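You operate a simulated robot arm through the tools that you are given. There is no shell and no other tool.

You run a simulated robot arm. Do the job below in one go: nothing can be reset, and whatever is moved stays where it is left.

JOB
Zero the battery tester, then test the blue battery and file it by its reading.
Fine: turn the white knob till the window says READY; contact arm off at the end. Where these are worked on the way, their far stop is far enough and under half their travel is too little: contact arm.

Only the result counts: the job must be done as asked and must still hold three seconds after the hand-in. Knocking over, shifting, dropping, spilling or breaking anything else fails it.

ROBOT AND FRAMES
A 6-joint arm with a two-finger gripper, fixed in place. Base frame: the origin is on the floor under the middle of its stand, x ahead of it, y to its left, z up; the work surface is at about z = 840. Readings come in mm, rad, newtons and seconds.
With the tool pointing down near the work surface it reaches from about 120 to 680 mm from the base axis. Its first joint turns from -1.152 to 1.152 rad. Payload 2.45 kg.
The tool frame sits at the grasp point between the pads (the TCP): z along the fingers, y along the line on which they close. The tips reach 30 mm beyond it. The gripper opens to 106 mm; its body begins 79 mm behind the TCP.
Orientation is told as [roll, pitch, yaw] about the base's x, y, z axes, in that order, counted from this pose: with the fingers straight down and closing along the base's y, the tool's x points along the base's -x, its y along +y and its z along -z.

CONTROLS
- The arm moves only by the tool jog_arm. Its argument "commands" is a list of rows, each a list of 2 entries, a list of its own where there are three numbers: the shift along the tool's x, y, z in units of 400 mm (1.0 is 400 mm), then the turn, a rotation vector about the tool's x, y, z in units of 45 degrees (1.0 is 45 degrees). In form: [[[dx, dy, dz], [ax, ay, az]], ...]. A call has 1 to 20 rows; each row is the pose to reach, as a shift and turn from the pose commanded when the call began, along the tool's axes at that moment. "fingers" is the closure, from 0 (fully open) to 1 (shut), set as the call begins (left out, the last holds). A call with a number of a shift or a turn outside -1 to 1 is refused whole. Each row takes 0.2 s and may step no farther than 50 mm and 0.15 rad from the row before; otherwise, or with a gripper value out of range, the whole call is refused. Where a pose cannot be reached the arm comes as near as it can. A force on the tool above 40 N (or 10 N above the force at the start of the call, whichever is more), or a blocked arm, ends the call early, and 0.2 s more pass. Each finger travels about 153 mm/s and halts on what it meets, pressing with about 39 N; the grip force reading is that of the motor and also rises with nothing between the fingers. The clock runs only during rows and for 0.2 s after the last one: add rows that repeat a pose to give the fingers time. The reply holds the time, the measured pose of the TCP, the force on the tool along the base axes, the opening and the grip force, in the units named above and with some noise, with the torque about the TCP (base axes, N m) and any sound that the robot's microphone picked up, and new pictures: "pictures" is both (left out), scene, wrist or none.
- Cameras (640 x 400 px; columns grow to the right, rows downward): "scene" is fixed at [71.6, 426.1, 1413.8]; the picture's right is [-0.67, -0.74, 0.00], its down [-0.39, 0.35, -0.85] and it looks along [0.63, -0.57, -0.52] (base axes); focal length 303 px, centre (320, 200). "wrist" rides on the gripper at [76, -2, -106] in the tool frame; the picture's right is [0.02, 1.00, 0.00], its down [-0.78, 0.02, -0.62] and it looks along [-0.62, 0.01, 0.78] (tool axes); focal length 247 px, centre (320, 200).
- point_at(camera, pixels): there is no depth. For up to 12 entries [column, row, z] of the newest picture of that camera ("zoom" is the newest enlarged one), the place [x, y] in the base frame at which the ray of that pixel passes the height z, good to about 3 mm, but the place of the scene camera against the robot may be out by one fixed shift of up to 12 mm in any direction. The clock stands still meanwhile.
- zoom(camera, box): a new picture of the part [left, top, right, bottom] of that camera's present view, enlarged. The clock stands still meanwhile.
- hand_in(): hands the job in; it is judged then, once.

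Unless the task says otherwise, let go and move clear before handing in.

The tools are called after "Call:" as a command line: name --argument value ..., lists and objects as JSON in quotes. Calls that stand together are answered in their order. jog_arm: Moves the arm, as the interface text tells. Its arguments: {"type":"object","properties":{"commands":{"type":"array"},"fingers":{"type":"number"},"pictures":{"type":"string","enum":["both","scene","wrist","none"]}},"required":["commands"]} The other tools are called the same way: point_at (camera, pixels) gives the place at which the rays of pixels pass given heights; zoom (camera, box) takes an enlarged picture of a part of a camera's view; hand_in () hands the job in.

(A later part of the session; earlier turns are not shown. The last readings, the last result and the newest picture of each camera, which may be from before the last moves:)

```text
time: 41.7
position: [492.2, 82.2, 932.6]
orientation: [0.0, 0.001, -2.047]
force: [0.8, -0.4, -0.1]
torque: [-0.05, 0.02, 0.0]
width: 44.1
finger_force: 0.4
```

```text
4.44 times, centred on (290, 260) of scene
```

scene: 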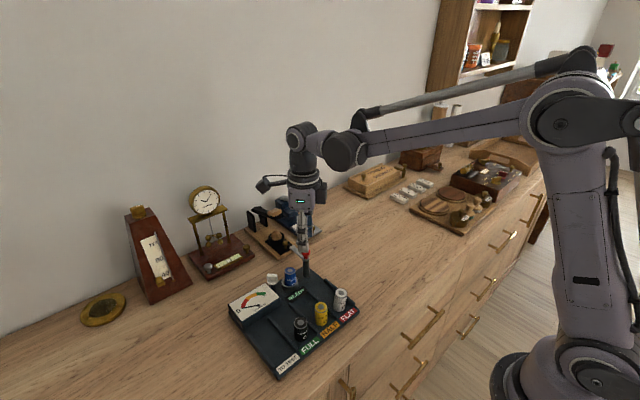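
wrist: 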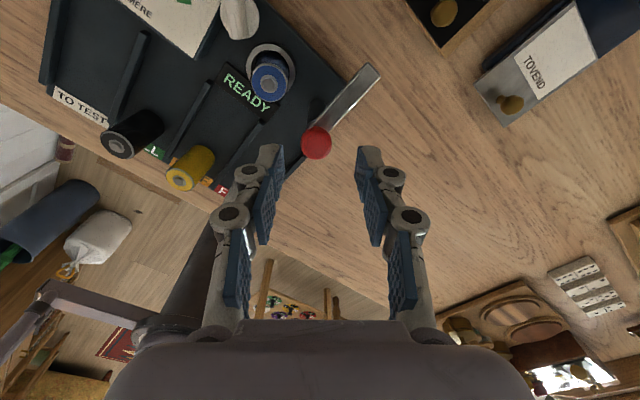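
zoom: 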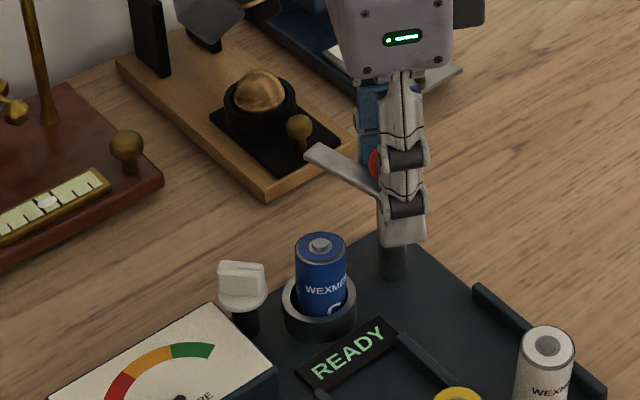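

The strip has begun to move with the finger. Continue another 45° in steps.

Call:
jog_arm --commands '[[[0, 0, 0], [0, 0, -0.14]], [[0, 0, 0], [0, 0, -0.28]], [[0, 0, 0], [0, 0, -0.42]], [[0, 0, 0], [0, 0, -0.56]], [[0, 0, 0], [0, 0, -0.7]], [[0, 0, 0], [0, 0, -0.85]], [[0, 0, 0], [0, 0, -0.85]]]' --fingers 0.585 --pictures "none"

Call:
zoom --camera "wrist" --box '[240, 80, 400, 230]'

Call:
zoom --camera "scene" --box '[240, 215, 340, 305]'

```text
time: 43.3
position: [491.3, 83.1, 932.0]
orientation: [0.0, 0.003, -1.381]
force: [-0.6, 0.0, 0.3]
torque: [0.0, 0.01, 0.02]
width: 44.1
finger_force: 0.1
```

```text
2.67 times, centred on (320, 155) of wrist
```

zoom: 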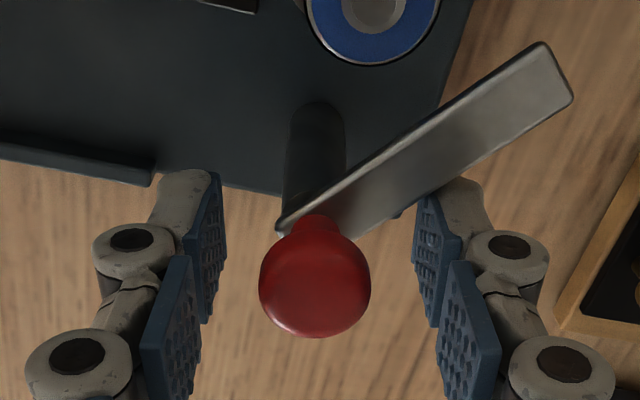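

```text
4.44 times, centred on (290, 260) of scene
```

zoom: 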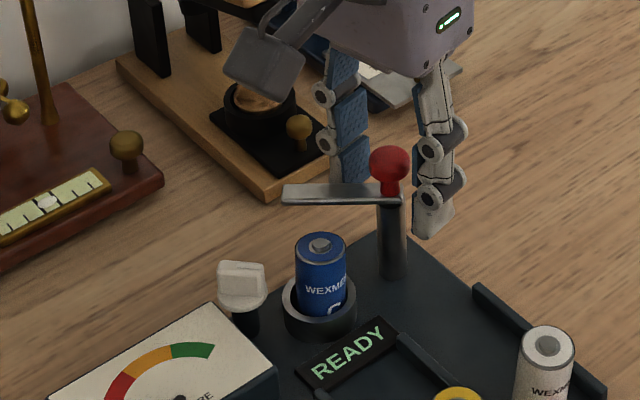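

The strip is about half way, passing above battery height. Continue another ~27°.

Call:
jog_arm --commands '[[[0, 0, 0], [0, 0, -0.12]], [[0, 0, 0], [0, 0, -0.24]], [[0, 0, 0], [0, 0, -0.36]], [[0, 0, 0], [0, 0, -0.48]], [[0, 0, 0], [0, 0, -0.6]], [[0, 0, 0], [0, 0, -0.6]]]' --fingers 0.585 --pictures "none"

Call:
zoom --camera "wrist" --box '[240, 60, 400, 210]'

Call:
zoom --camera "scene" --box '[220, 225, 340, 325]'

```text
time: 44.7
position: [491.1, 83.5, 933.4]
orientation: [0.0, 0.002, -0.909]
force: [-0.5, -0.4, -0.2]
torque: [0.0, -0.01, 0.01]
width: 44.0
finger_force: 0.0
```

```text
2.67 times, centred on (320, 135) of wrist
```

zoom: 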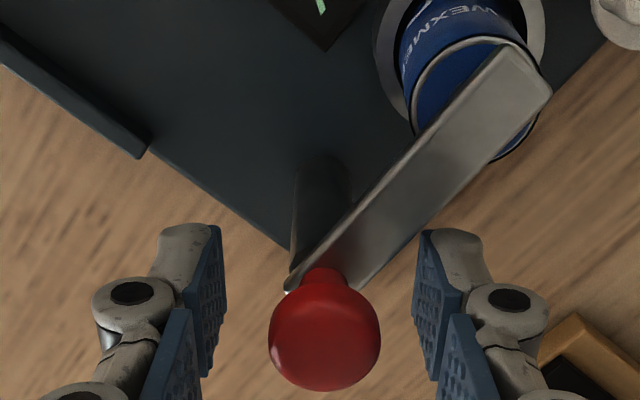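

```text
4.00 times, centred on (280, 275) of scene
```

zoom: 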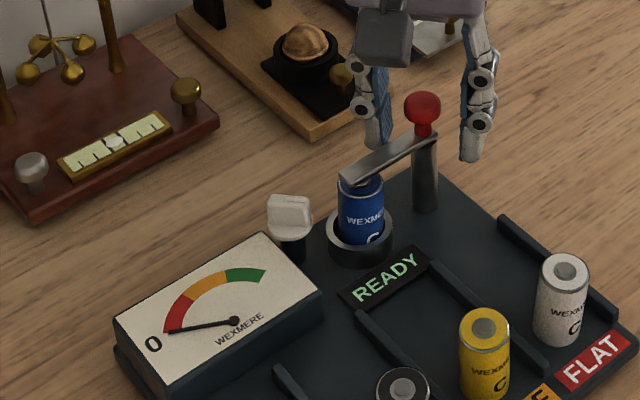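

The strip is over the battery now; the needle may have begun to move. I'll push on to the far stop.

Call:
jog_arm --commands '[[[0, 0, 0], [0, 0, -0.1]], [[0, 0, 0], [0, 0, -0.2]], [[0, 0, 0], [0, 0, -0.3]], [[0, 0, 0], [0, 0, -0.3]]]' --fingers 0.585 --pictures "none"

Call:
zoom --camera "wrist" --box '[240, 60, 400, 210]'

Call:
zoom --camera "scene" --box '[220, 225, 340, 325]'

```text
time: 45.7
position: [492.3, 83.0, 932.7]
orientation: [0.003, 0.001, -0.675]
force: [2.6, -0.1, 0.9]
torque: [0.01, -0.06, -0.08]
width: 44.6
finger_force: 0.7
```

```text
2.67 times, centred on (320, 135) of wrist
```

zoom: 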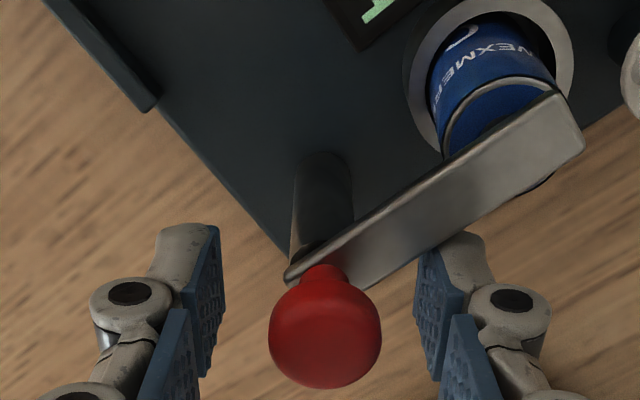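

```text
4.00 times, centred on (280, 275) of scene
```

zoom: 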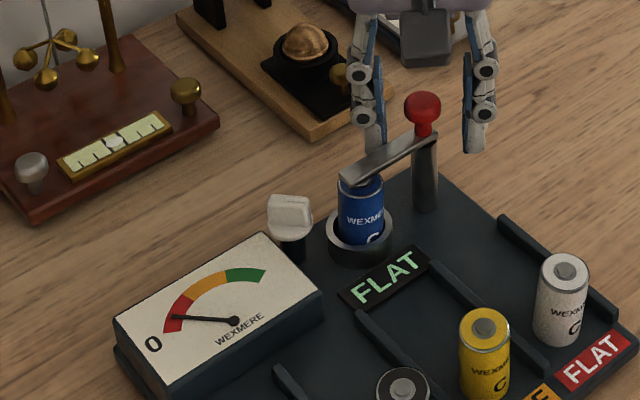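

The window now shows FLAT and the needle is in the red. I'll wait a moment to make sure the reading has settled.

Call:
jog_arm --commands '[[[0, 0, 0], [0, 0, 0]], [[0, 0, 0], [0, 0, 0]], [[0, 0, 0], [0, 0, 0]], [[0, 0, 0], [0, 0, 0]], [[0, 0, 0], [0, 0, 0]], [[0, 0, 0], [0, 0, 0]], [[0, 0, 0], [0, 0, 0]], [[0, 0, 0], [0, 0, 0]]]' --fingers 0.585 --pictures "none"

Call:
zoom --camera "scene" --box '[220, 225, 340, 325]'

```text
time: 47.5
position: [492.8, 81.8, 932.2]
orientation: [0.002, 0.001, -0.676]
force: [3.7, -1.3, 0.4]
torque: [-0.06, -0.06, -0.09]
width: 45.1
finger_force: 0.6
```

```text
4.00 times, centred on (280, 275) of scene
```

zoom: 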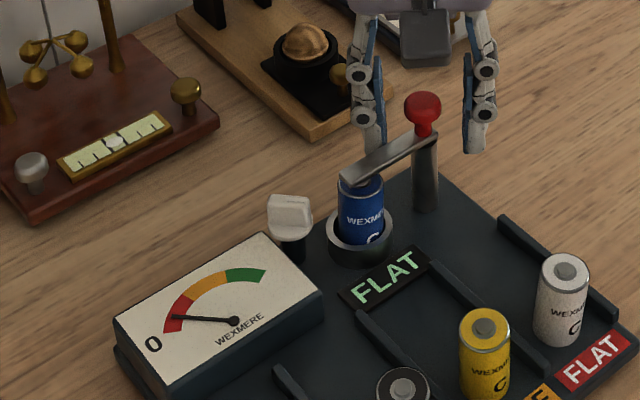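

The reading is steady: FLAT (needle in red). Now I'll back the finger off, rise above the ball, and turn the tool round so the finger can push the strip back from its other side.

Call:
jog_arm --commands '[[[0, 0, 0], [0, 0, 0.08]], [[0, 0, -0.04], [0, 0, 0.08]], [[0, 0, -0.085], [0, 0, 0.08]], [[0, 0, -0.13], [0, 0, 0.08]], [[0, 0, -0.13], [0, 0, -0.08]], [[0, 0, -0.13], [0, 0, -0.25]], [[0, 0, -0.13], [0, 0, -0.42]], [[0, 0, -0.13], [0, 0, -0.58]], [[0, 0, -0.13], [0, 0, -0.75]], [[0, 0, -0.13], [0, 0, -0.92]], [[0, 0, -0.13], [0, 0, -0.92]]]' --fingers 0.585 --pictures "none"

Call:
zoom --camera "scene" --box '[220, 215, 340, 325]'

```text
time: 49.9
position: [492.7, 82.8, 984.9]
orientation: [0.002, 0.0, 0.049]
force: [-0.3, -0.4, 0.4]
torque: [-0.03, 0.01, 0.0]
width: 44.0
finger_force: 0.1
```

```text
3.64 times, centred on (280, 270) of scene
```

zoom: 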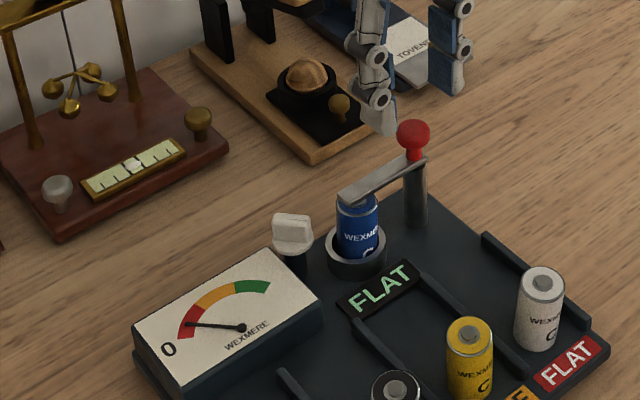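

Clear view: strip is on the battery and the window says FLAT. I'll finish turning the tool (another 45°) and offset the TCP slightly to -y so the finger will pass clear of the battery.

Call:
jog_arm --commands '[[[0.0021, -0.0082, 0], [0, 0, -0.1667]], [[0.0021, -0.0082, 0], [0, 0, -0.3333]], [[0.0021, -0.0082, 0], [0, 0, -0.5]], [[0.0021, -0.0082, 0], [0, 0, -0.6667]], [[0.0021, -0.0082, 0], [0, 0, -0.8333]], [[0.0021, -0.0082, 0], [0, 0, -1.0]], [[0.0021, -0.0082, 0], [0, 0, -1.0]]]' --fingers 0.62 --pictures "none"

Call:
zoom --camera "wrist" --box '[220, 60, 420, 210]'

Call:
zoom --camera "scene" --box '[240, 215, 340, 305]'

```text
time: 51.5
position: [492.2, 79.1, 984.7]
orientation: [0.001, 0.0, 0.835]
force: [0.6, 0.6, -0.2]
torque: [-0.02, 0.02, 0.02]
width: 40.4
finger_force: 0.0
```

```text
2.67 times, centred on (320, 135) of wrist
```

zoom: 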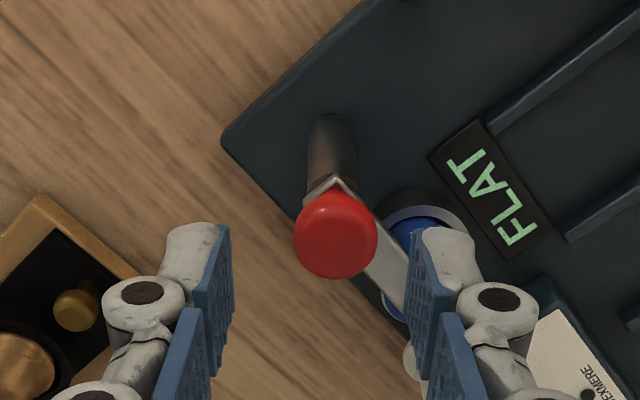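

```text
4.44 times, centred on (290, 260) of scene
```

zoom: 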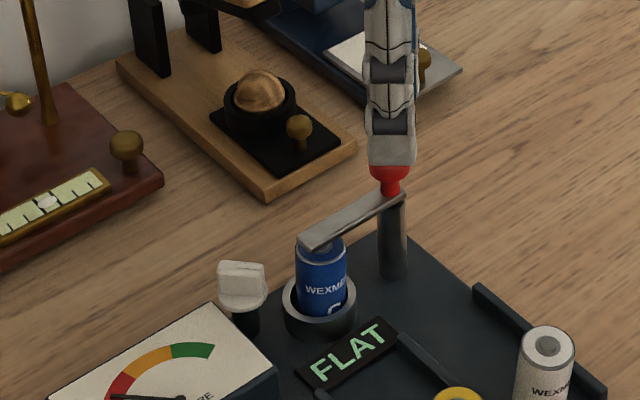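

The finger is 48° from the strip; I'll turn slightly more for margin and lower to z≈952 (tips still above the strip), then check.

Call:
jog_arm --commands '[[[0, 0, 0], [0, 0, -0.15]], [[0, 0, 0.03], [0, 0, -0.15]], [[0, 0, 0.06], [0, 0, -0.15]], [[0, 0, 0.082], [0, 0, -0.15]], [[0, 0, 0.082], [0, 0, -0.15]]]' --fingers 0.62 --pictures "none"

Call:
zoom --camera "wrist" --box '[220, 90, 420, 240]'

Call:
zoom --camera "scene" --box '[240, 215, 340, 305]'

```text
time: 52.7
position: [491.4, 79.2, 952.4]
orientation: [0.002, -0.002, 0.952]
force: [0.2, 0.5, 0.8]
torque: [0.02, 0.02, 0.01]
width: 40.2
finger_force: 0.0
```

```text
2.67 times, centred on (320, 165) of wrist
```

zoom: 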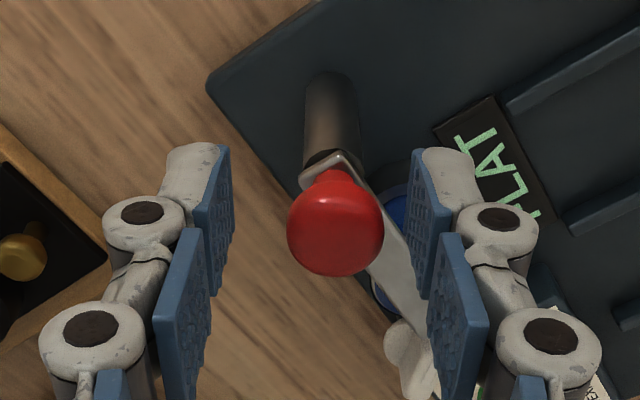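

```text
4.44 times, centred on (290, 260) of scene
```

zoom: 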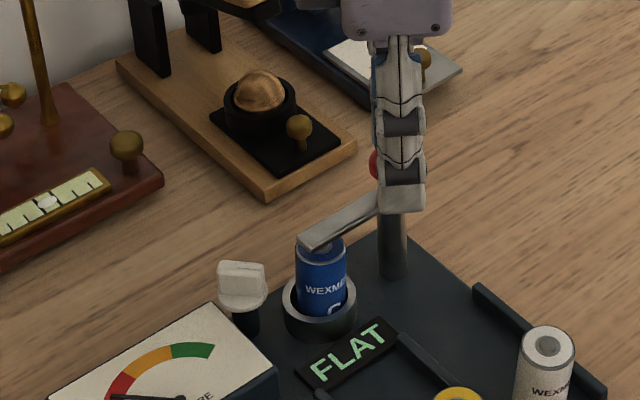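

There is a gap of several mm between the right fingertip and the strip's edge. I'll lower to z≈935.

Call:
jog_arm --commands '[[[0, 0, 0.015], [0, 0, 0]], [[0, 0, 0.03], [0, 0, 0]], [[0, 0, 0.0435], [0, 0, 0]], [[0, 0, 0.0435], [0, 0, 0]]]' --fingers 0.62 --pictures "none"

Call:
zoom --camera "wrist" --box '[220, 90, 420, 240]'

Call:
zoom --camera "scene" --box '[240, 215, 340, 305]'

```text
time: 53.7
position: [491.6, 79.5, 934.6]
orientation: [0.002, -0.001, 0.951]
force: [0.2, 0.1, -0.1]
torque: [-0.01, 0.05, 0.03]
width: 39.9
finger_force: 0.0
```

```text
2.67 times, centred on (320, 165) of wrist
```

zoom: 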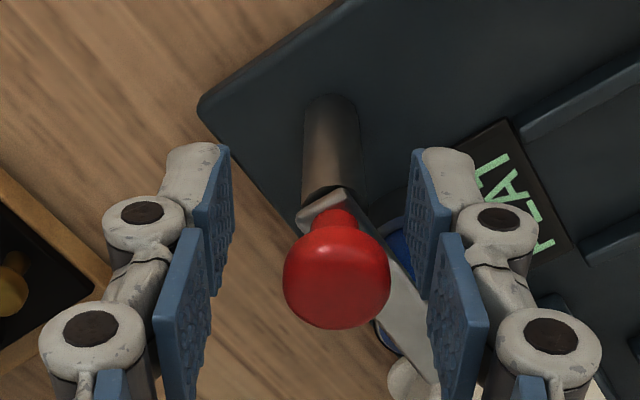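

```text
4.44 times, centred on (290, 260) of scene
```

zoom: 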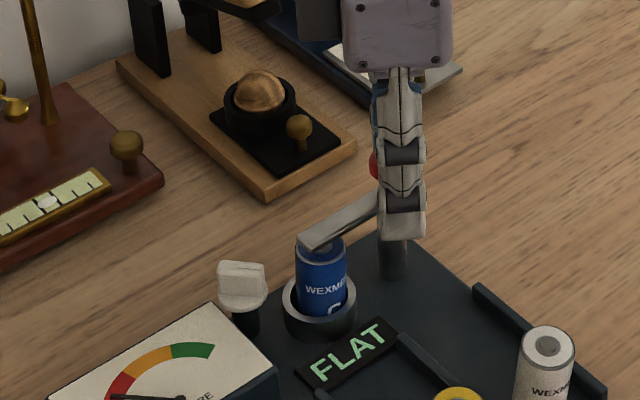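

Lowered without contact. Now I'll rotate clockwise ~22° and check the strip's response.

Call:
jog_arm --commands '[[[0, 0, 0], [0, 0, 0.125]], [[0, 0, 0], [0, 0, 0.25]], [[0, 0, 0], [0, 0, 0.375]], [[0, 0, 0], [0, 0, 0.5]], [[0, 0, 0], [0, 0, 0.5]]]' --fingers 0.62 --pictures "none"

Call:
zoom --camera "wrist" --box '[220, 90, 420, 240]'

Call:
zoom --camera "scene" --box '[240, 215, 340, 305]'

```text
time: 54.9
position: [491.7, 79.3, 933.6]
orientation: [0.003, -0.002, 0.556]
force: [0.1, 0.4, -0.7]
torque: [-0.01, 0.01, -0.02]
width: 40.2
finger_force: 0.3
```

```text
2.67 times, centred on (320, 165) of wrist
```

zoom: 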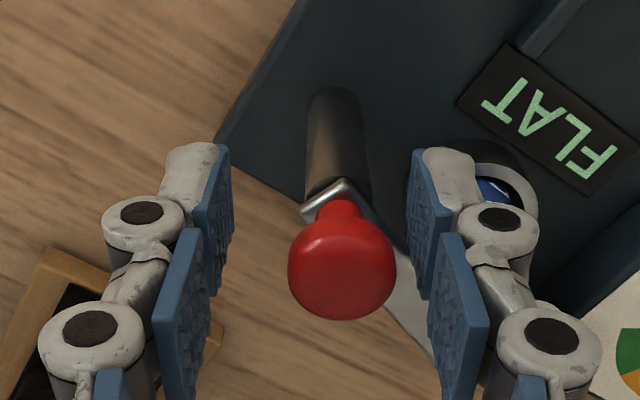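

```text
4.44 times, centred on (290, 260) of scene
```

zoom: 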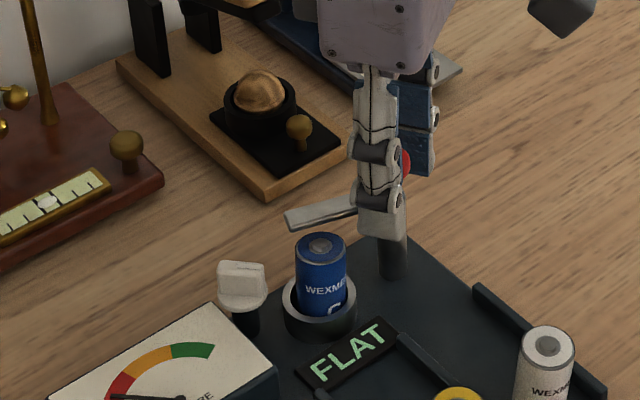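

The strip is moving away from the battery. Continue clockwise ~27° more, watching the battery clearance.

Call:
jog_arm --commands '[[[0, 0, 0], [0, 0, 0.12]], [[0, 0, 0], [0, 0, 0.24]], [[0, 0, 0], [0, 0, 0.36]], [[0, 0, 0], [0, 0, 0.48]], [[0, 0, 0], [0, 0, 0.6]], [[0, 0, 0], [0, 0, 0.6]]]' --fingers 0.62 --pictures "none"

Call:
zoom --camera "wrist" --box '[220, 90, 420, 240]'

Call:
zoom --camera "scene" --box '[240, 215, 340, 305]'

```text
time: 56.3
position: [491.2, 79.4, 933.3]
orientation: [0.001, 0.0, 0.085]
force: [-0.4, 0.1, -1.0]
torque: [-0.01, -0.02, -0.02]
width: 40.5
finger_force: 0.1
```

```text
2.67 times, centred on (320, 165) of wrist
```

zoom: 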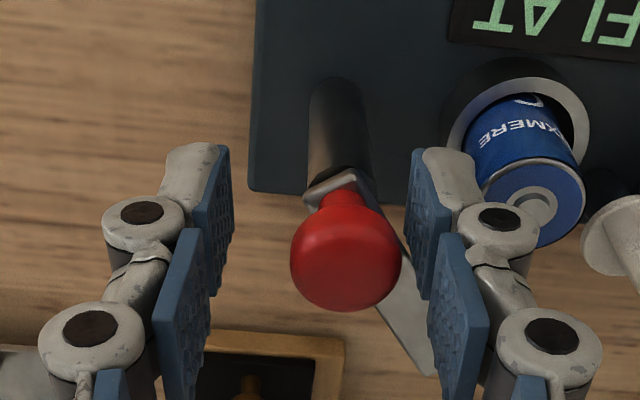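

```text
4.44 times, centred on (290, 260) of scene
```

zoom: 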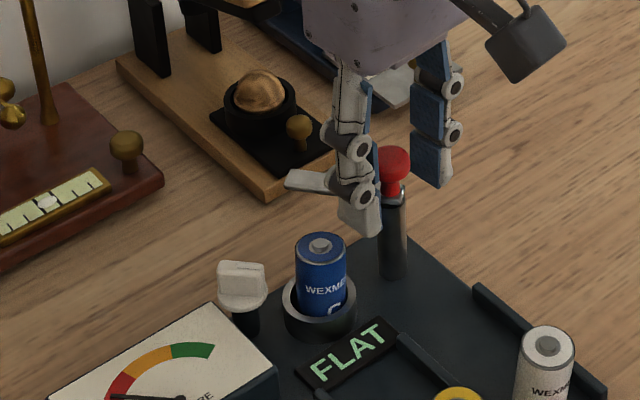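

The finger passes the battery without touching it. Continue clockwise ~27° more.

Call:
jog_arm --commands '[[[0, 0, 0], [0, 0, 0.12]], [[0, 0, 0], [0, 0, 0.24]], [[0, 0, 0], [0, 0, 0.36]], [[0, 0, 0], [0, 0, 0.48]], [[0, 0, 0], [0, 0, 0.6]], [[0, 0, 0], [0, 0, 0.6]]]' --fingers 0.62 --pictures "none"

Call:
zoom --camera "wrist" --box '[220, 90, 420, 240]'

Call:
zoom --camera "scene" --box '[240, 215, 340, 305]'

```text
time: 57.7
position: [491.1, 79.7, 933.8]
orientation: [0.002, 0.0, -0.385]
force: [-0.4, -0.2, -0.4]
torque: [-0.02, 0.01, -0.03]
width: 40.4
finger_force: 0.1
```

```text
2.67 times, centred on (320, 165) of wrist
```

zoom: 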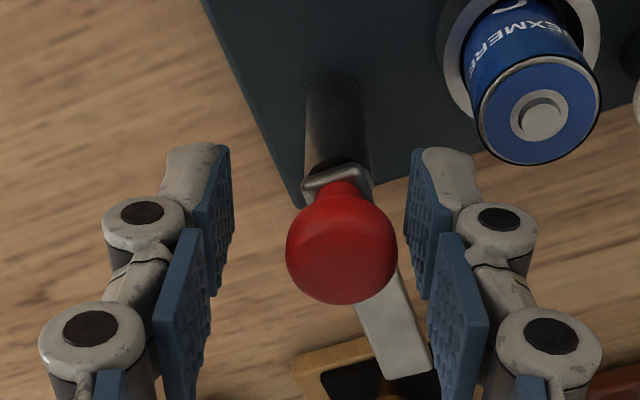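

```text
4.44 times, centred on (290, 260) of scene
```

zoom: 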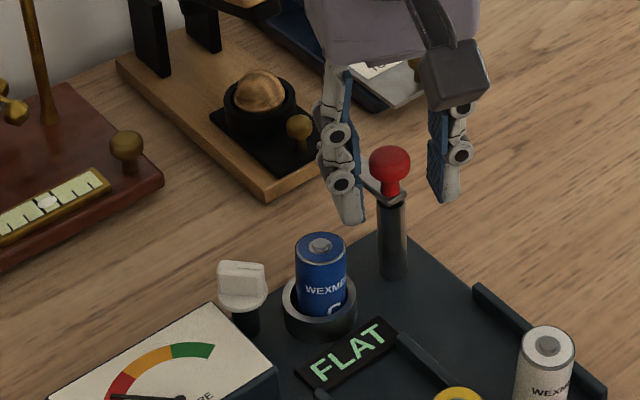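

The strip looks almost back at its original direction. A bit more clockwise in small steps until it meets its stop.

Call:
jog_arm --commands '[[[0, 0, 0], [0, 0, 0.08]], [[0, 0, 0], [0, 0, 0.16]], [[0, 0, 0], [0, 0, 0.24]], [[0, 0, 0], [0, 0, 0.24]]]' --fingers 0.62 --pictures "none"

Call:
zoom --camera "wrist" --box '[220, 90, 420, 240]'

Call:
zoom --camera "scene" --box '[240, 215, 340, 305]'

```text
time: 58.7
position: [490.7, 80.4, 933.7]
orientation: [0.002, 0.001, -0.574]
force: [-0.7, 2.2, 0.0]
torque: [0.05, -0.01, 0.05]
width: 41.2
finger_force: 1.0
```

```text
2.67 times, centred on (320, 165) of wrist
```

zoom: 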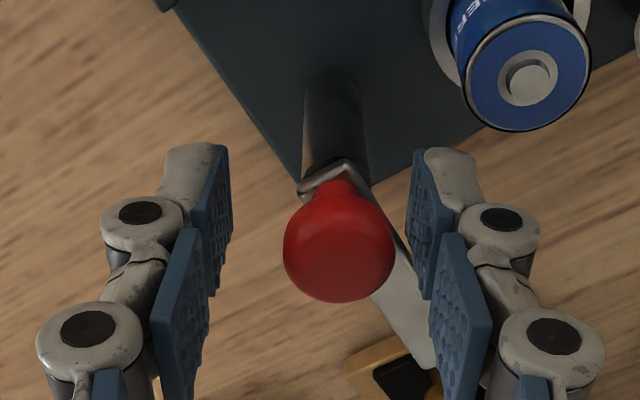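

```text
4.44 times, centred on (290, 260) of scene
```

zoom: 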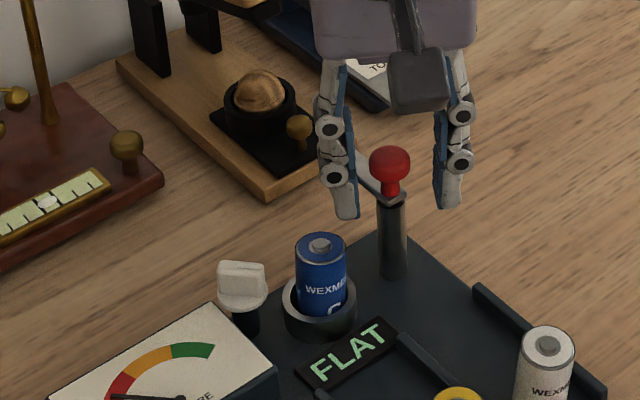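

Slight resistance (finger pushed, width 41.2) suggests the strip is at its off stop. I'll back off and rise to have a look.

Call:
jog_arm --commands '[[[0, 0, 0], [0, 0, -0.1]], [[0, 0, -0.04], [0, 0, -0.1]], [[0, 0, -0.1], [0, 0, -0.1]], [[0, 0, -0.17], [0, 0, -0.1]], [[0, 0, -0.24], [0, 0, -0.1]], [[0, 0, -0.24], [0, 0, -0.1]]]' --fingers 0.62 --pictures "none"

Call:
zoom --camera "wrist" --box '[200, 50, 440, 230]'

Call:
zoom --camera "scene" --box '[225, 235, 325, 310]'

```text
time: 60.1
position: [490.9, 81.1, 1030.5]
orientation: [0.003, -0.001, -0.495]
force: [0.0, -0.4, -0.4]
torque: [0.02, -0.03, -0.01]
width: 40.2
finger_force: 0.0
```

```text
2.22 times, centred on (320, 140) of wrist
```

zoom: 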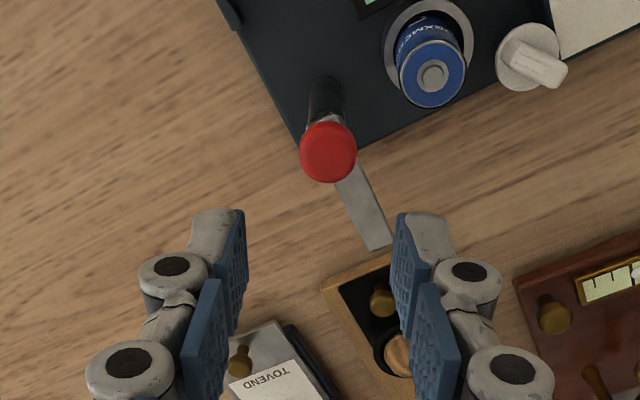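

```text
5.33 times, centred on (275, 272) of scene
```

zoom: 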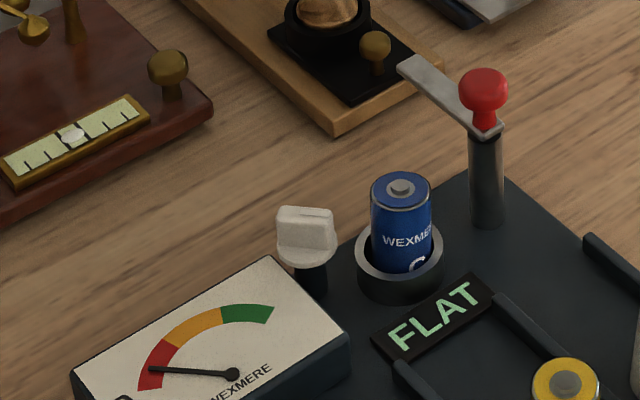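

The contact arm is back at its original off position, and the window shows FLAT. Next, I'll return above the socket with the fingers closing along x to take out the blue battery.

Call:
jog_arm --commands '[[[0.01, 0.02, 0], [0, 0, 0.1667]], [[0.02, 0.04, 0], [0, 0, 0.3333]], [[0.03, 0.06, 0], [0, 0, 0.5]], [[0.04, 0.08, 0], [0, 0, 0.6667]], [[0.05, 0.1, 0], [0, 0, 0.8333]], [[0.0558, 0.1145, 0], [0, 0, 1.0]], [[0.0558, 0.1145, 0], [0, 0, 1.0]]]' --fingers 0.55 --pictures "none"

Call:
jog_arm --commands '[[[0, 0, 0.02], [0, 0, 0.18]], [[0, 0, 0.05], [0, 0, 0.37]], [[0, 0, 0.05], [0, 0, 0.37]]]' --fingers 0.55

Call:
zoom --camera "wrist" --box '[240, 60, 400, 210]'

```text
time: 61.7
position: [494.3, 131.1, 1030.8]
orientation: [-0.002, 0.001, -1.281]
force: [-0.4, 0.2, 1.0]
torque: [0.01, 0.0, 0.02]
width: 47.8
finger_force: 0.0
```

```text
time: 62.5
position: [492.9, 130.9, 1010.2]
orientation: [0.0, 0.002, -1.573]
force: [1.1, -0.7, 0.3]
torque: [-0.01, -0.05, -0.03]
width: 47.9
finger_force: 0.0
```

scene: 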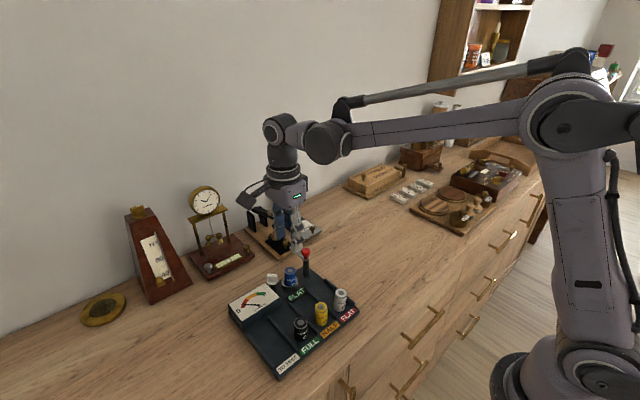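
wrist: 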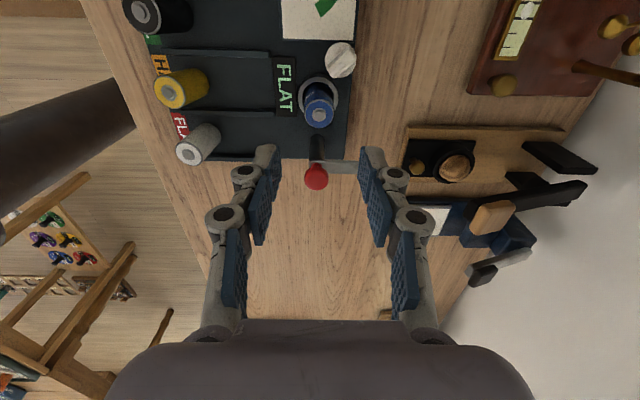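

```text
2.67 times, centred on (320, 135) of wrist
```

zoom: 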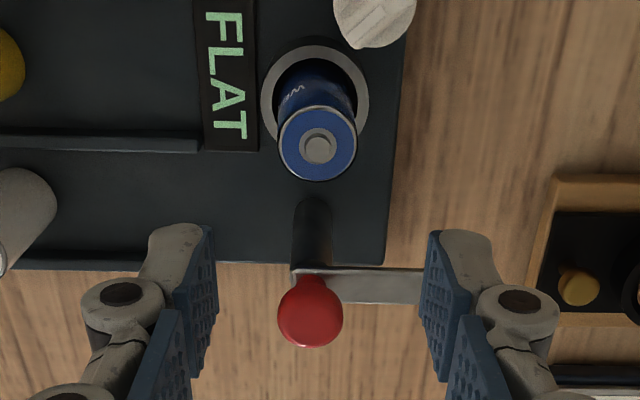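

The battery stands in the ring at zoom (318,148). I'll measure its top and also the white battery and lane rails.

Call:
point_at --camera "wrist" --pixels '[[319.2, 115.5, 907], [188.5, 152, 904], [172, 96, 904], [272, 115.5, 864], [255, 161, 864], [200, 112, 864], [210, 157, 864]]'

Call:
zoom --camera "wrist" --box '[140, 60, 300, 200]'

```text
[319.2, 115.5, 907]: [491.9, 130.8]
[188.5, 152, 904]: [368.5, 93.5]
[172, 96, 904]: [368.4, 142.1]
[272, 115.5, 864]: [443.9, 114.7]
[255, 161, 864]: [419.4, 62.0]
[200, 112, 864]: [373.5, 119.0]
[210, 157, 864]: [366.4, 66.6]
```

```text
2.86 times, centred on (220, 130) of wrist
```

zoom: 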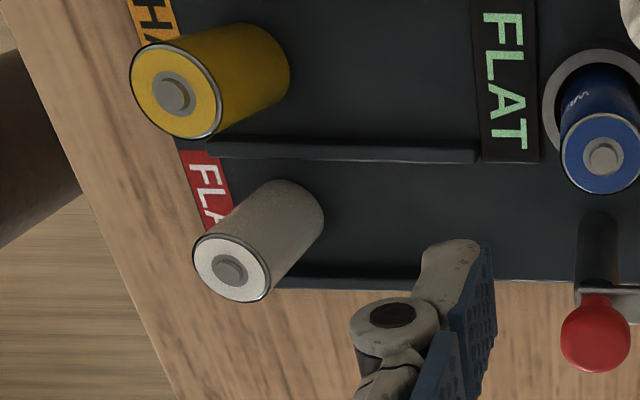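

The blue battery's top is at (491.9,130.8), and the FLAT lane runs between rails at y≈65 and y≈116 with the white battery at (368.5,93.5). I'll descend around the blue battery.

Call:
jog_arm --commands '[[[0.0015, -0.0025, 0.06], [0, 0, 0]], [[0.0015, -0.0025, 0.13], [0, 0, 0]], [[0.0015, -0.0025, 0.19], [0, 0, 0]], [[0.0015, -0.0025, 0.235], [0, 0, 0]], [[0.0015, -0.0025, 0.265], [0, 0, 0]], [[0.0015, -0.0025, 0.265], [0, 0, 0]]]' --fingers 0.58 --pictures "none"

Call:
zoom --camera "wrist" --box '[240, 90, 400, 240]'

Call:
zoom --camera "scene" --box '[240, 215, 340, 305]'

```text
time: 63.9
position: [491.2, 130.0, 903.9]
orientation: [0.0, 0.001, -1.57]
force: [0.2, 0.2, 0.9]
torque: [-0.02, -0.03, -0.03]
width: 44.4
finger_force: 0.1
```

```text
2.67 times, centred on (320, 165) of wrist
```

zoom: 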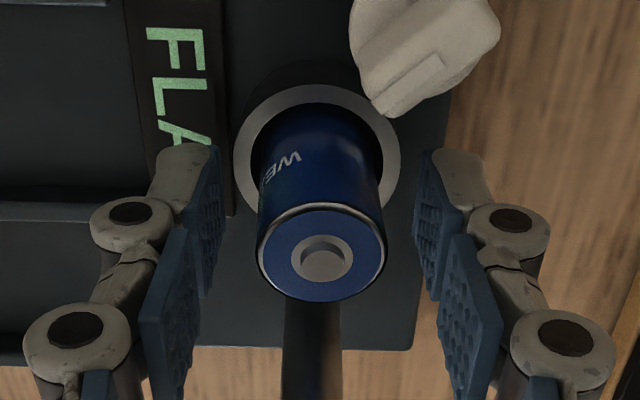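

```text
4.44 times, centred on (290, 260) of scene
```

zoom: 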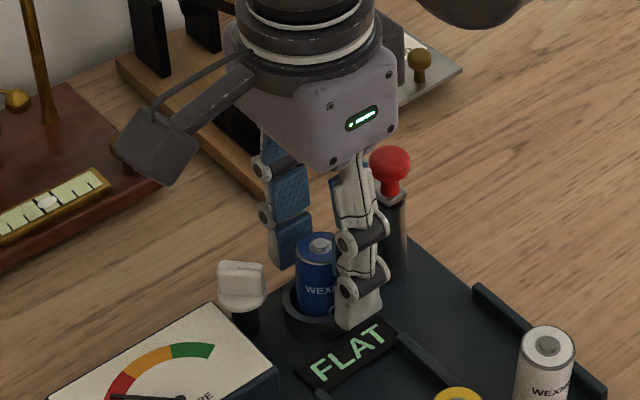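

The battery is centred between the fingers in x; I'll shift 3 mm in +y to centre and close.

Call:
jog_arm --commands '[[[0.0075, 0, 0.0025], [0, 0, 0]], [[0.0075, 0, 0.0025], [0, 0, 0]]]' --fingers 0.58 --pictures "none"

Call:
jog_arm --commands '[[[0, 0, 0], [0, 0, 0]], [[0, 0, 0], [0, 0, 0]], [[0, 0, 0], [0, 0, 0]], [[0, 0, 0], [0, 0, 0]]]' --fingers 1.0 --pictures "none"

Call:
zoom --camera "wrist" --box '[240, 90, 400, 240]'

```text
time: 64.5
position: [493.0, 133.8, 902.5]
orientation: [-0.002, 0.003, -1.571]
force: [0.7, 0.6, -0.1]
torque: [-0.02, 0.01, 0.0]
width: 44.5
finger_force: 0.1
```

```text
time: 65.5
position: [492.3, 134.2, 903.5]
orientation: [0.0, 0.002, -1.571]
force: [0.0, 0.1, 0.1]
torque: [-0.02, 0.04, 0.0]
width: 24.4
finger_force: 38.6
```

```text
2.67 times, centred on (320, 165) of wrist
```

zoom: 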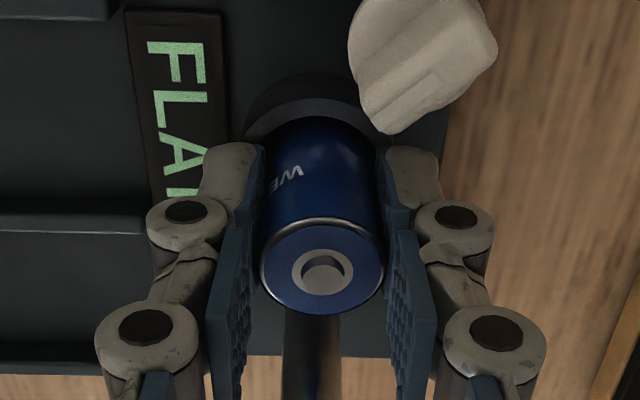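

Gripped (24.4 mm). A slow first lift of ~12 mm, then check.

Call:
jog_arm --commands '[[[0, 0, -0.002], [0, 0, 0]], [[0, 0, -0.005], [0, 0, 0]], [[0, 0, -0.009], [0, 0, 0]], [[0, 0, -0.014], [0, 0, 0]], [[0, 0, -0.02], [0, 0, 0]], [[0, 0, -0.026], [0, 0, 0]], [[0, 0, -0.03], [0, 0, 0]], [[0, 0, -0.03], [0, 0, 0]]]' --fingers 1.0 --pictures "none"

Call:
zoom --camera "wrist" --box '[240, 90, 400, 240]'

Call:
zoom --camera "scene" --box '[240, 215, 340, 305]'

```text
time: 67.3
position: [492.7, 133.9, 917.7]
orientation: [0.0, 0.001, -1.57]
force: [-0.2, -0.1, -0.1]
torque: [0.0, -0.01, -0.03]
width: 24.4
finger_force: 39.2
```

```text
2.67 times, centred on (320, 165) of wrist
```

zoom: 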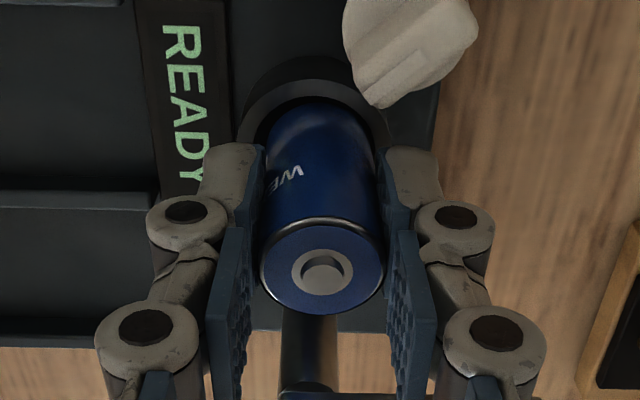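

```text
4.44 times, centred on (290, 260) of scene
```

zoom: 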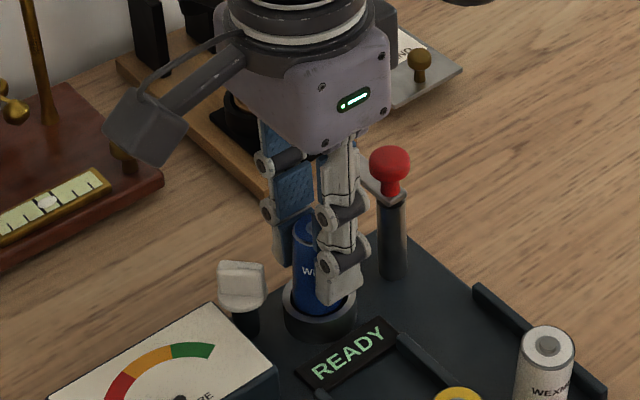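

Lifted with it, and the window is back to READY. I'll continue lifting smoothly to z≈1000.

Call:
jog_arm --commands '[[[0, 0, -0.012], [0, 0, 0]], [[0, 0, -0.03], [0, 0, 0]], [[0, 0, -0.055], [0, 0, 0]], [[0, 0, -0.085], [0, 0, 0]], [[0, 0, -0.12], [0, 0, 0]], [[0, 0, -0.155], [0, 0, 0]], [[0, 0, -0.185], [0, 0, 0]], [[0, 0, -0.203], [0, 0, 0]], [[0, 0, -0.207], [0, 0, 0]]]' --fingers 1.0 --pictures "wrist"

```text
time: 69.3
position: [492.5, 134.5, 998.8]
orientation: [0.0, 0.003, -1.569]
force: [0.2, 0.6, -0.7]
torque: [-0.01, 0.01, 0.0]
width: 24.3
finger_force: 39.1
```

wrist: 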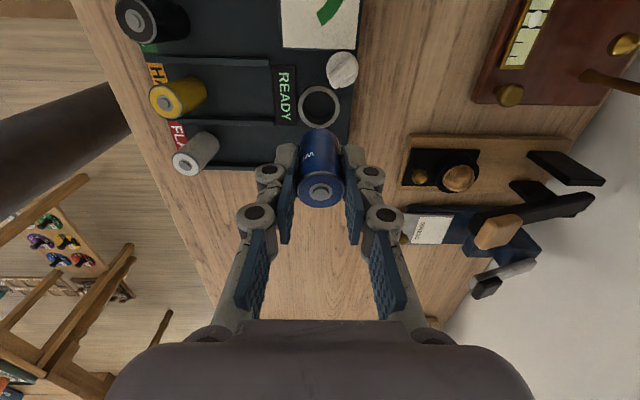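

Held securely. I'll carry it over the FLAT lane, behind the white battery, to about (421,91).

Call:
jog_arm --commands '[[[-0.008, -0.012, 0], [0, 0, 0]], [[-0.025, -0.041, 0], [0, 0, 0]], [[-0.05, -0.083, 0], [0, 0, 0]], [[-0.075, -0.124, 0], [0, 0, 0]], [[-0.096, -0.158, 0], [0, 0, 0]], [[-0.1085, -0.179, 0], [0, 0, 0]], [[-0.1085, -0.179, 0], [0, 0, 0]]]' --fingers 1.0

Call:
zoom --camera "wrist" --box '[200, 60, 440, 210]'

Call:
zoom --camera "scene" --box '[270, 215, 370, 325]'

```text
time: 70.9
position: [420.9, 90.3, 998.9]
orientation: [0.0, 0.002, -1.571]
force: [0.0, 0.4, -1.3]
torque: [0.0, -0.02, -0.01]
width: 24.5
finger_force: 38.9
```

scene: 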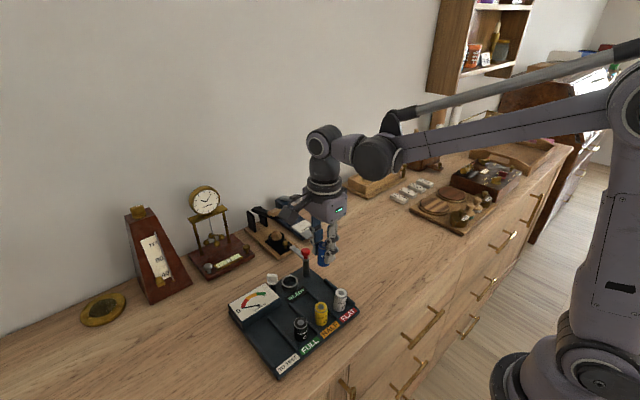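
wrist: 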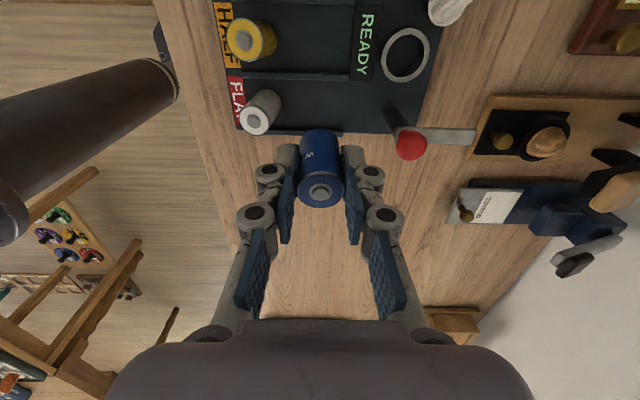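

```text
2.67 times, centred on (320, 135) of wrist
```

zoom: 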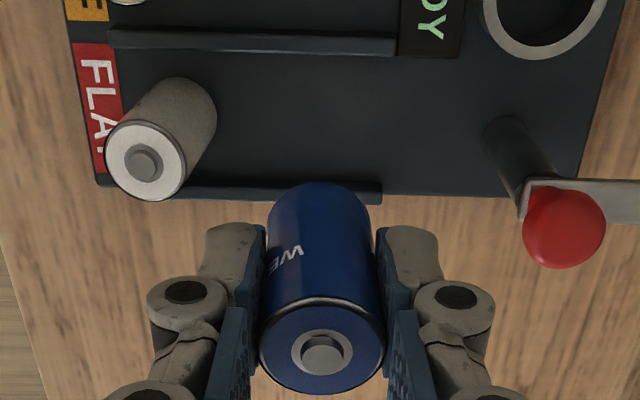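

```text
3.64 times, centred on (320, 270) of scene
```

zoom: 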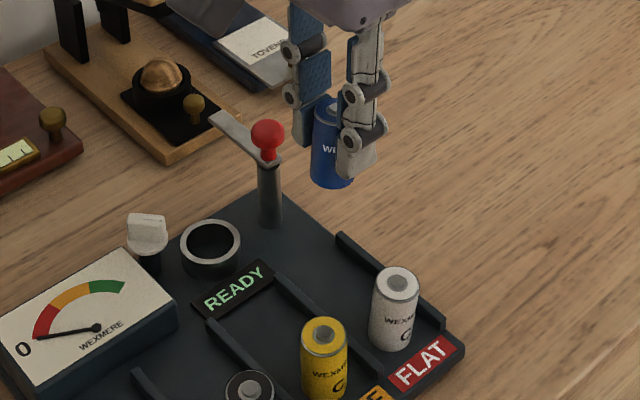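

Let me measure the rails and the white battery from here before descending.

Call:
point_at --camera "wrist" --pixels '[[290, 76, 864], [347, 76, 864], [290, 132, 864], [342, 132, 864], [254.5, 120, 904], [319, 108, 856]]'

```text
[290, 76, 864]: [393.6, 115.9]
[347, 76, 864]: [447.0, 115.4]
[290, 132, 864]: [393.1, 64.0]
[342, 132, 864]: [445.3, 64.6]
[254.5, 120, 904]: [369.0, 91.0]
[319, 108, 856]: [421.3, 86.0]
```

The lane centre is y≈90 and rails end at x≈446, so (421,90) is good. I'll descend with the battery to just above the lane floor.

Call:
jog_arm --commands '[[[0, 0, 0.02], [0, 0, 0]], [[0, 0, 0.06], [0, 0, 0]], [[0, 0, 0.11], [0, 0, 0]], [[0, 0, 0.16], [0, 0, 0]], [[0, 0, 0.2], [0, 0, 0]], [[0, 0, 0.222], [0, 0, 0]], [[0, 0, 0.232], [0, 0, 0]], [[0, 0, 0.232], [0, 0, 0]]]' --fingers 1.0 --pictures "none"

Call:
zoom --camera "wrist" --box '[200, 80, 440, 230]'

Call:
zoom --camera "scene" --box '[280, 235, 360, 315]'

```text
time: 72.7
position: [422.0, 90.3, 904.0]
orientation: [0.0, 0.002, -1.57]
force: [0.6, -0.7, -0.8]
torque: [-0.01, 0.02, 0.02]
width: 24.7
finger_force: 38.7
```

```text
2.67 times, centred on (320, 155) of wrist
```

zoom: 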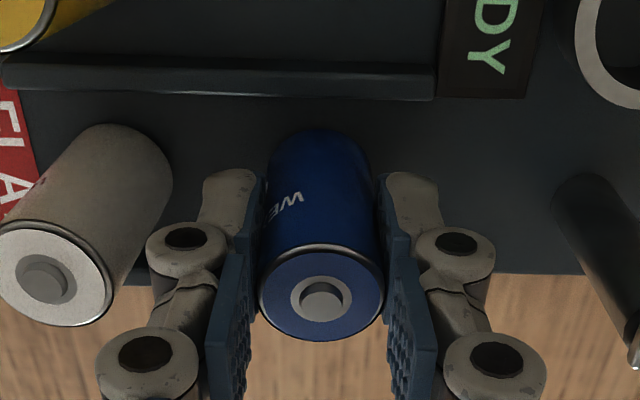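

```text
5.00 times, centred on (320, 275) of scene
```

zoom: 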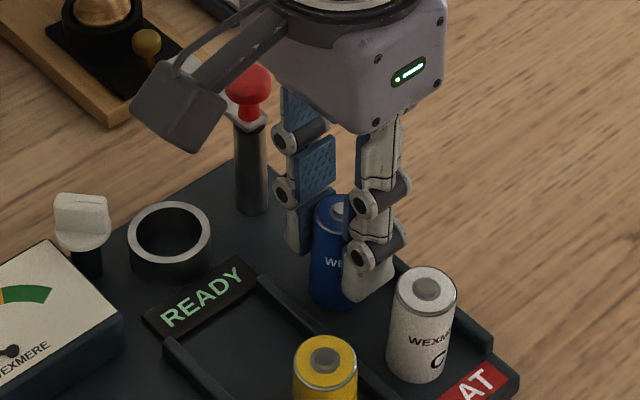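

The battery is a few mm above the lane floor with the white one clear. I'll lower in 1 mm steps to touch down.

Call:
jog_arm --commands '[[[0, 0, 0.0025], [0, 0, 0]], [[0, 0, 0.005], [0, 0, 0]], [[0, 0, 0.0075], [0, 0, 0]], [[0, 0, 0.0075], [0, 0, 0]]]' --fingers 1.0 --pictures "none"

Call:
zoom --camera "scene" --box '[280, 235, 360, 315]'

```text
time: 73.7
position: [422.6, 91.8, 902.5]
orientation: [-0.001, 0.001, -1.572]
force: [0.8, -4.4, 30.4]
torque: [-0.22, 0.0, 0.05]
width: 24.6
finger_force: 38.8
```

```text
5.00 times, centred on (320, 275) of scene
```

zoom: 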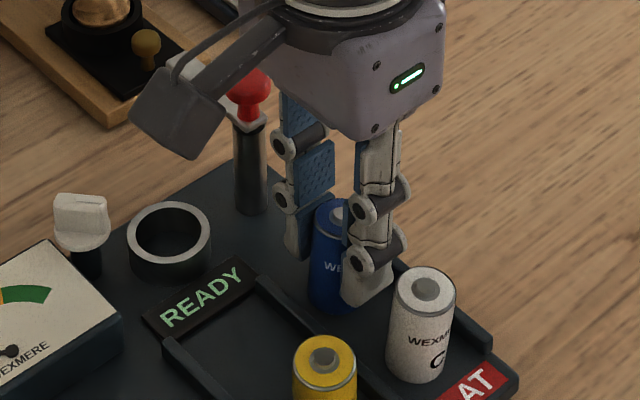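

It has touched down (30 N upward). I'll relieve about 1 mm and then open.

Call:
jog_arm --commands '[[[0, 0, -0.0015], [0, 0, 0]], [[0, 0, -0.003], [0, 0, 0]], [[0, 0, -0.003], [0, 0, 0]]]' --fingers 1.0 --pictures "none"

```text
time: 74.5
position: [420.9, 91.4, 902.8]
orientation: [0.0, 0.002, -1.568]
force: [0.0, -0.1, -0.9]
torque: [-0.01, -0.02, 0.01]
width: 24.7
finger_force: 39.3
```

The force is gone, so the battery just about rests on the floor. Opening modestly now.

Call:
jog_arm --commands '[[[0, 0, 0], [0, 0, 0]], [[0, 0, 0], [0, 0, 0]], [[0, 0, 0], [0, 0, 0]]]' --fingers 0.68 --pictures "none"

Call:
zoom --camera "wrist" --box '[200, 80, 440, 230]'

Call:
zoom --camera "scene" --box '[280, 235, 360, 315]'

```text
time: 75.3
position: [421.2, 91.6, 903.0]
orientation: [-0.001, 0.004, -1.571]
force: [0.5, -0.7, 0.1]
torque: [0.02, -0.02, 0.0]
width: 34.1
finger_force: 0.0
```

```text
2.67 times, centred on (320, 155) of wrist
```

zoom: 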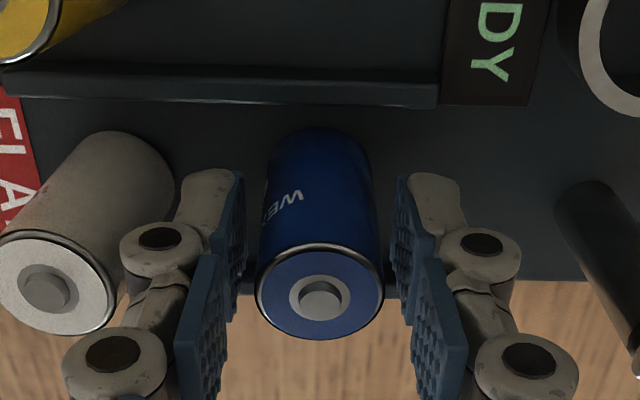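

```text
5.00 times, centred on (320, 275) of scene
```

zoom: 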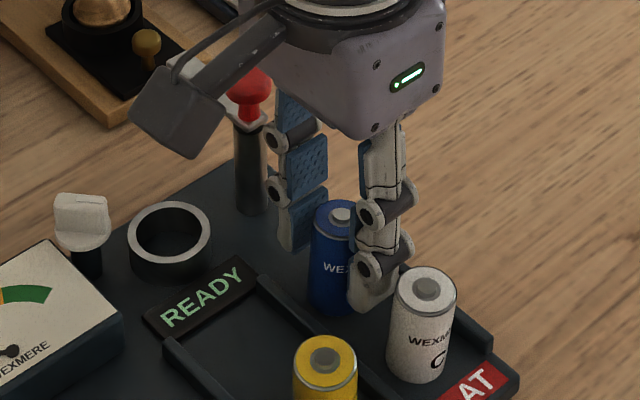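

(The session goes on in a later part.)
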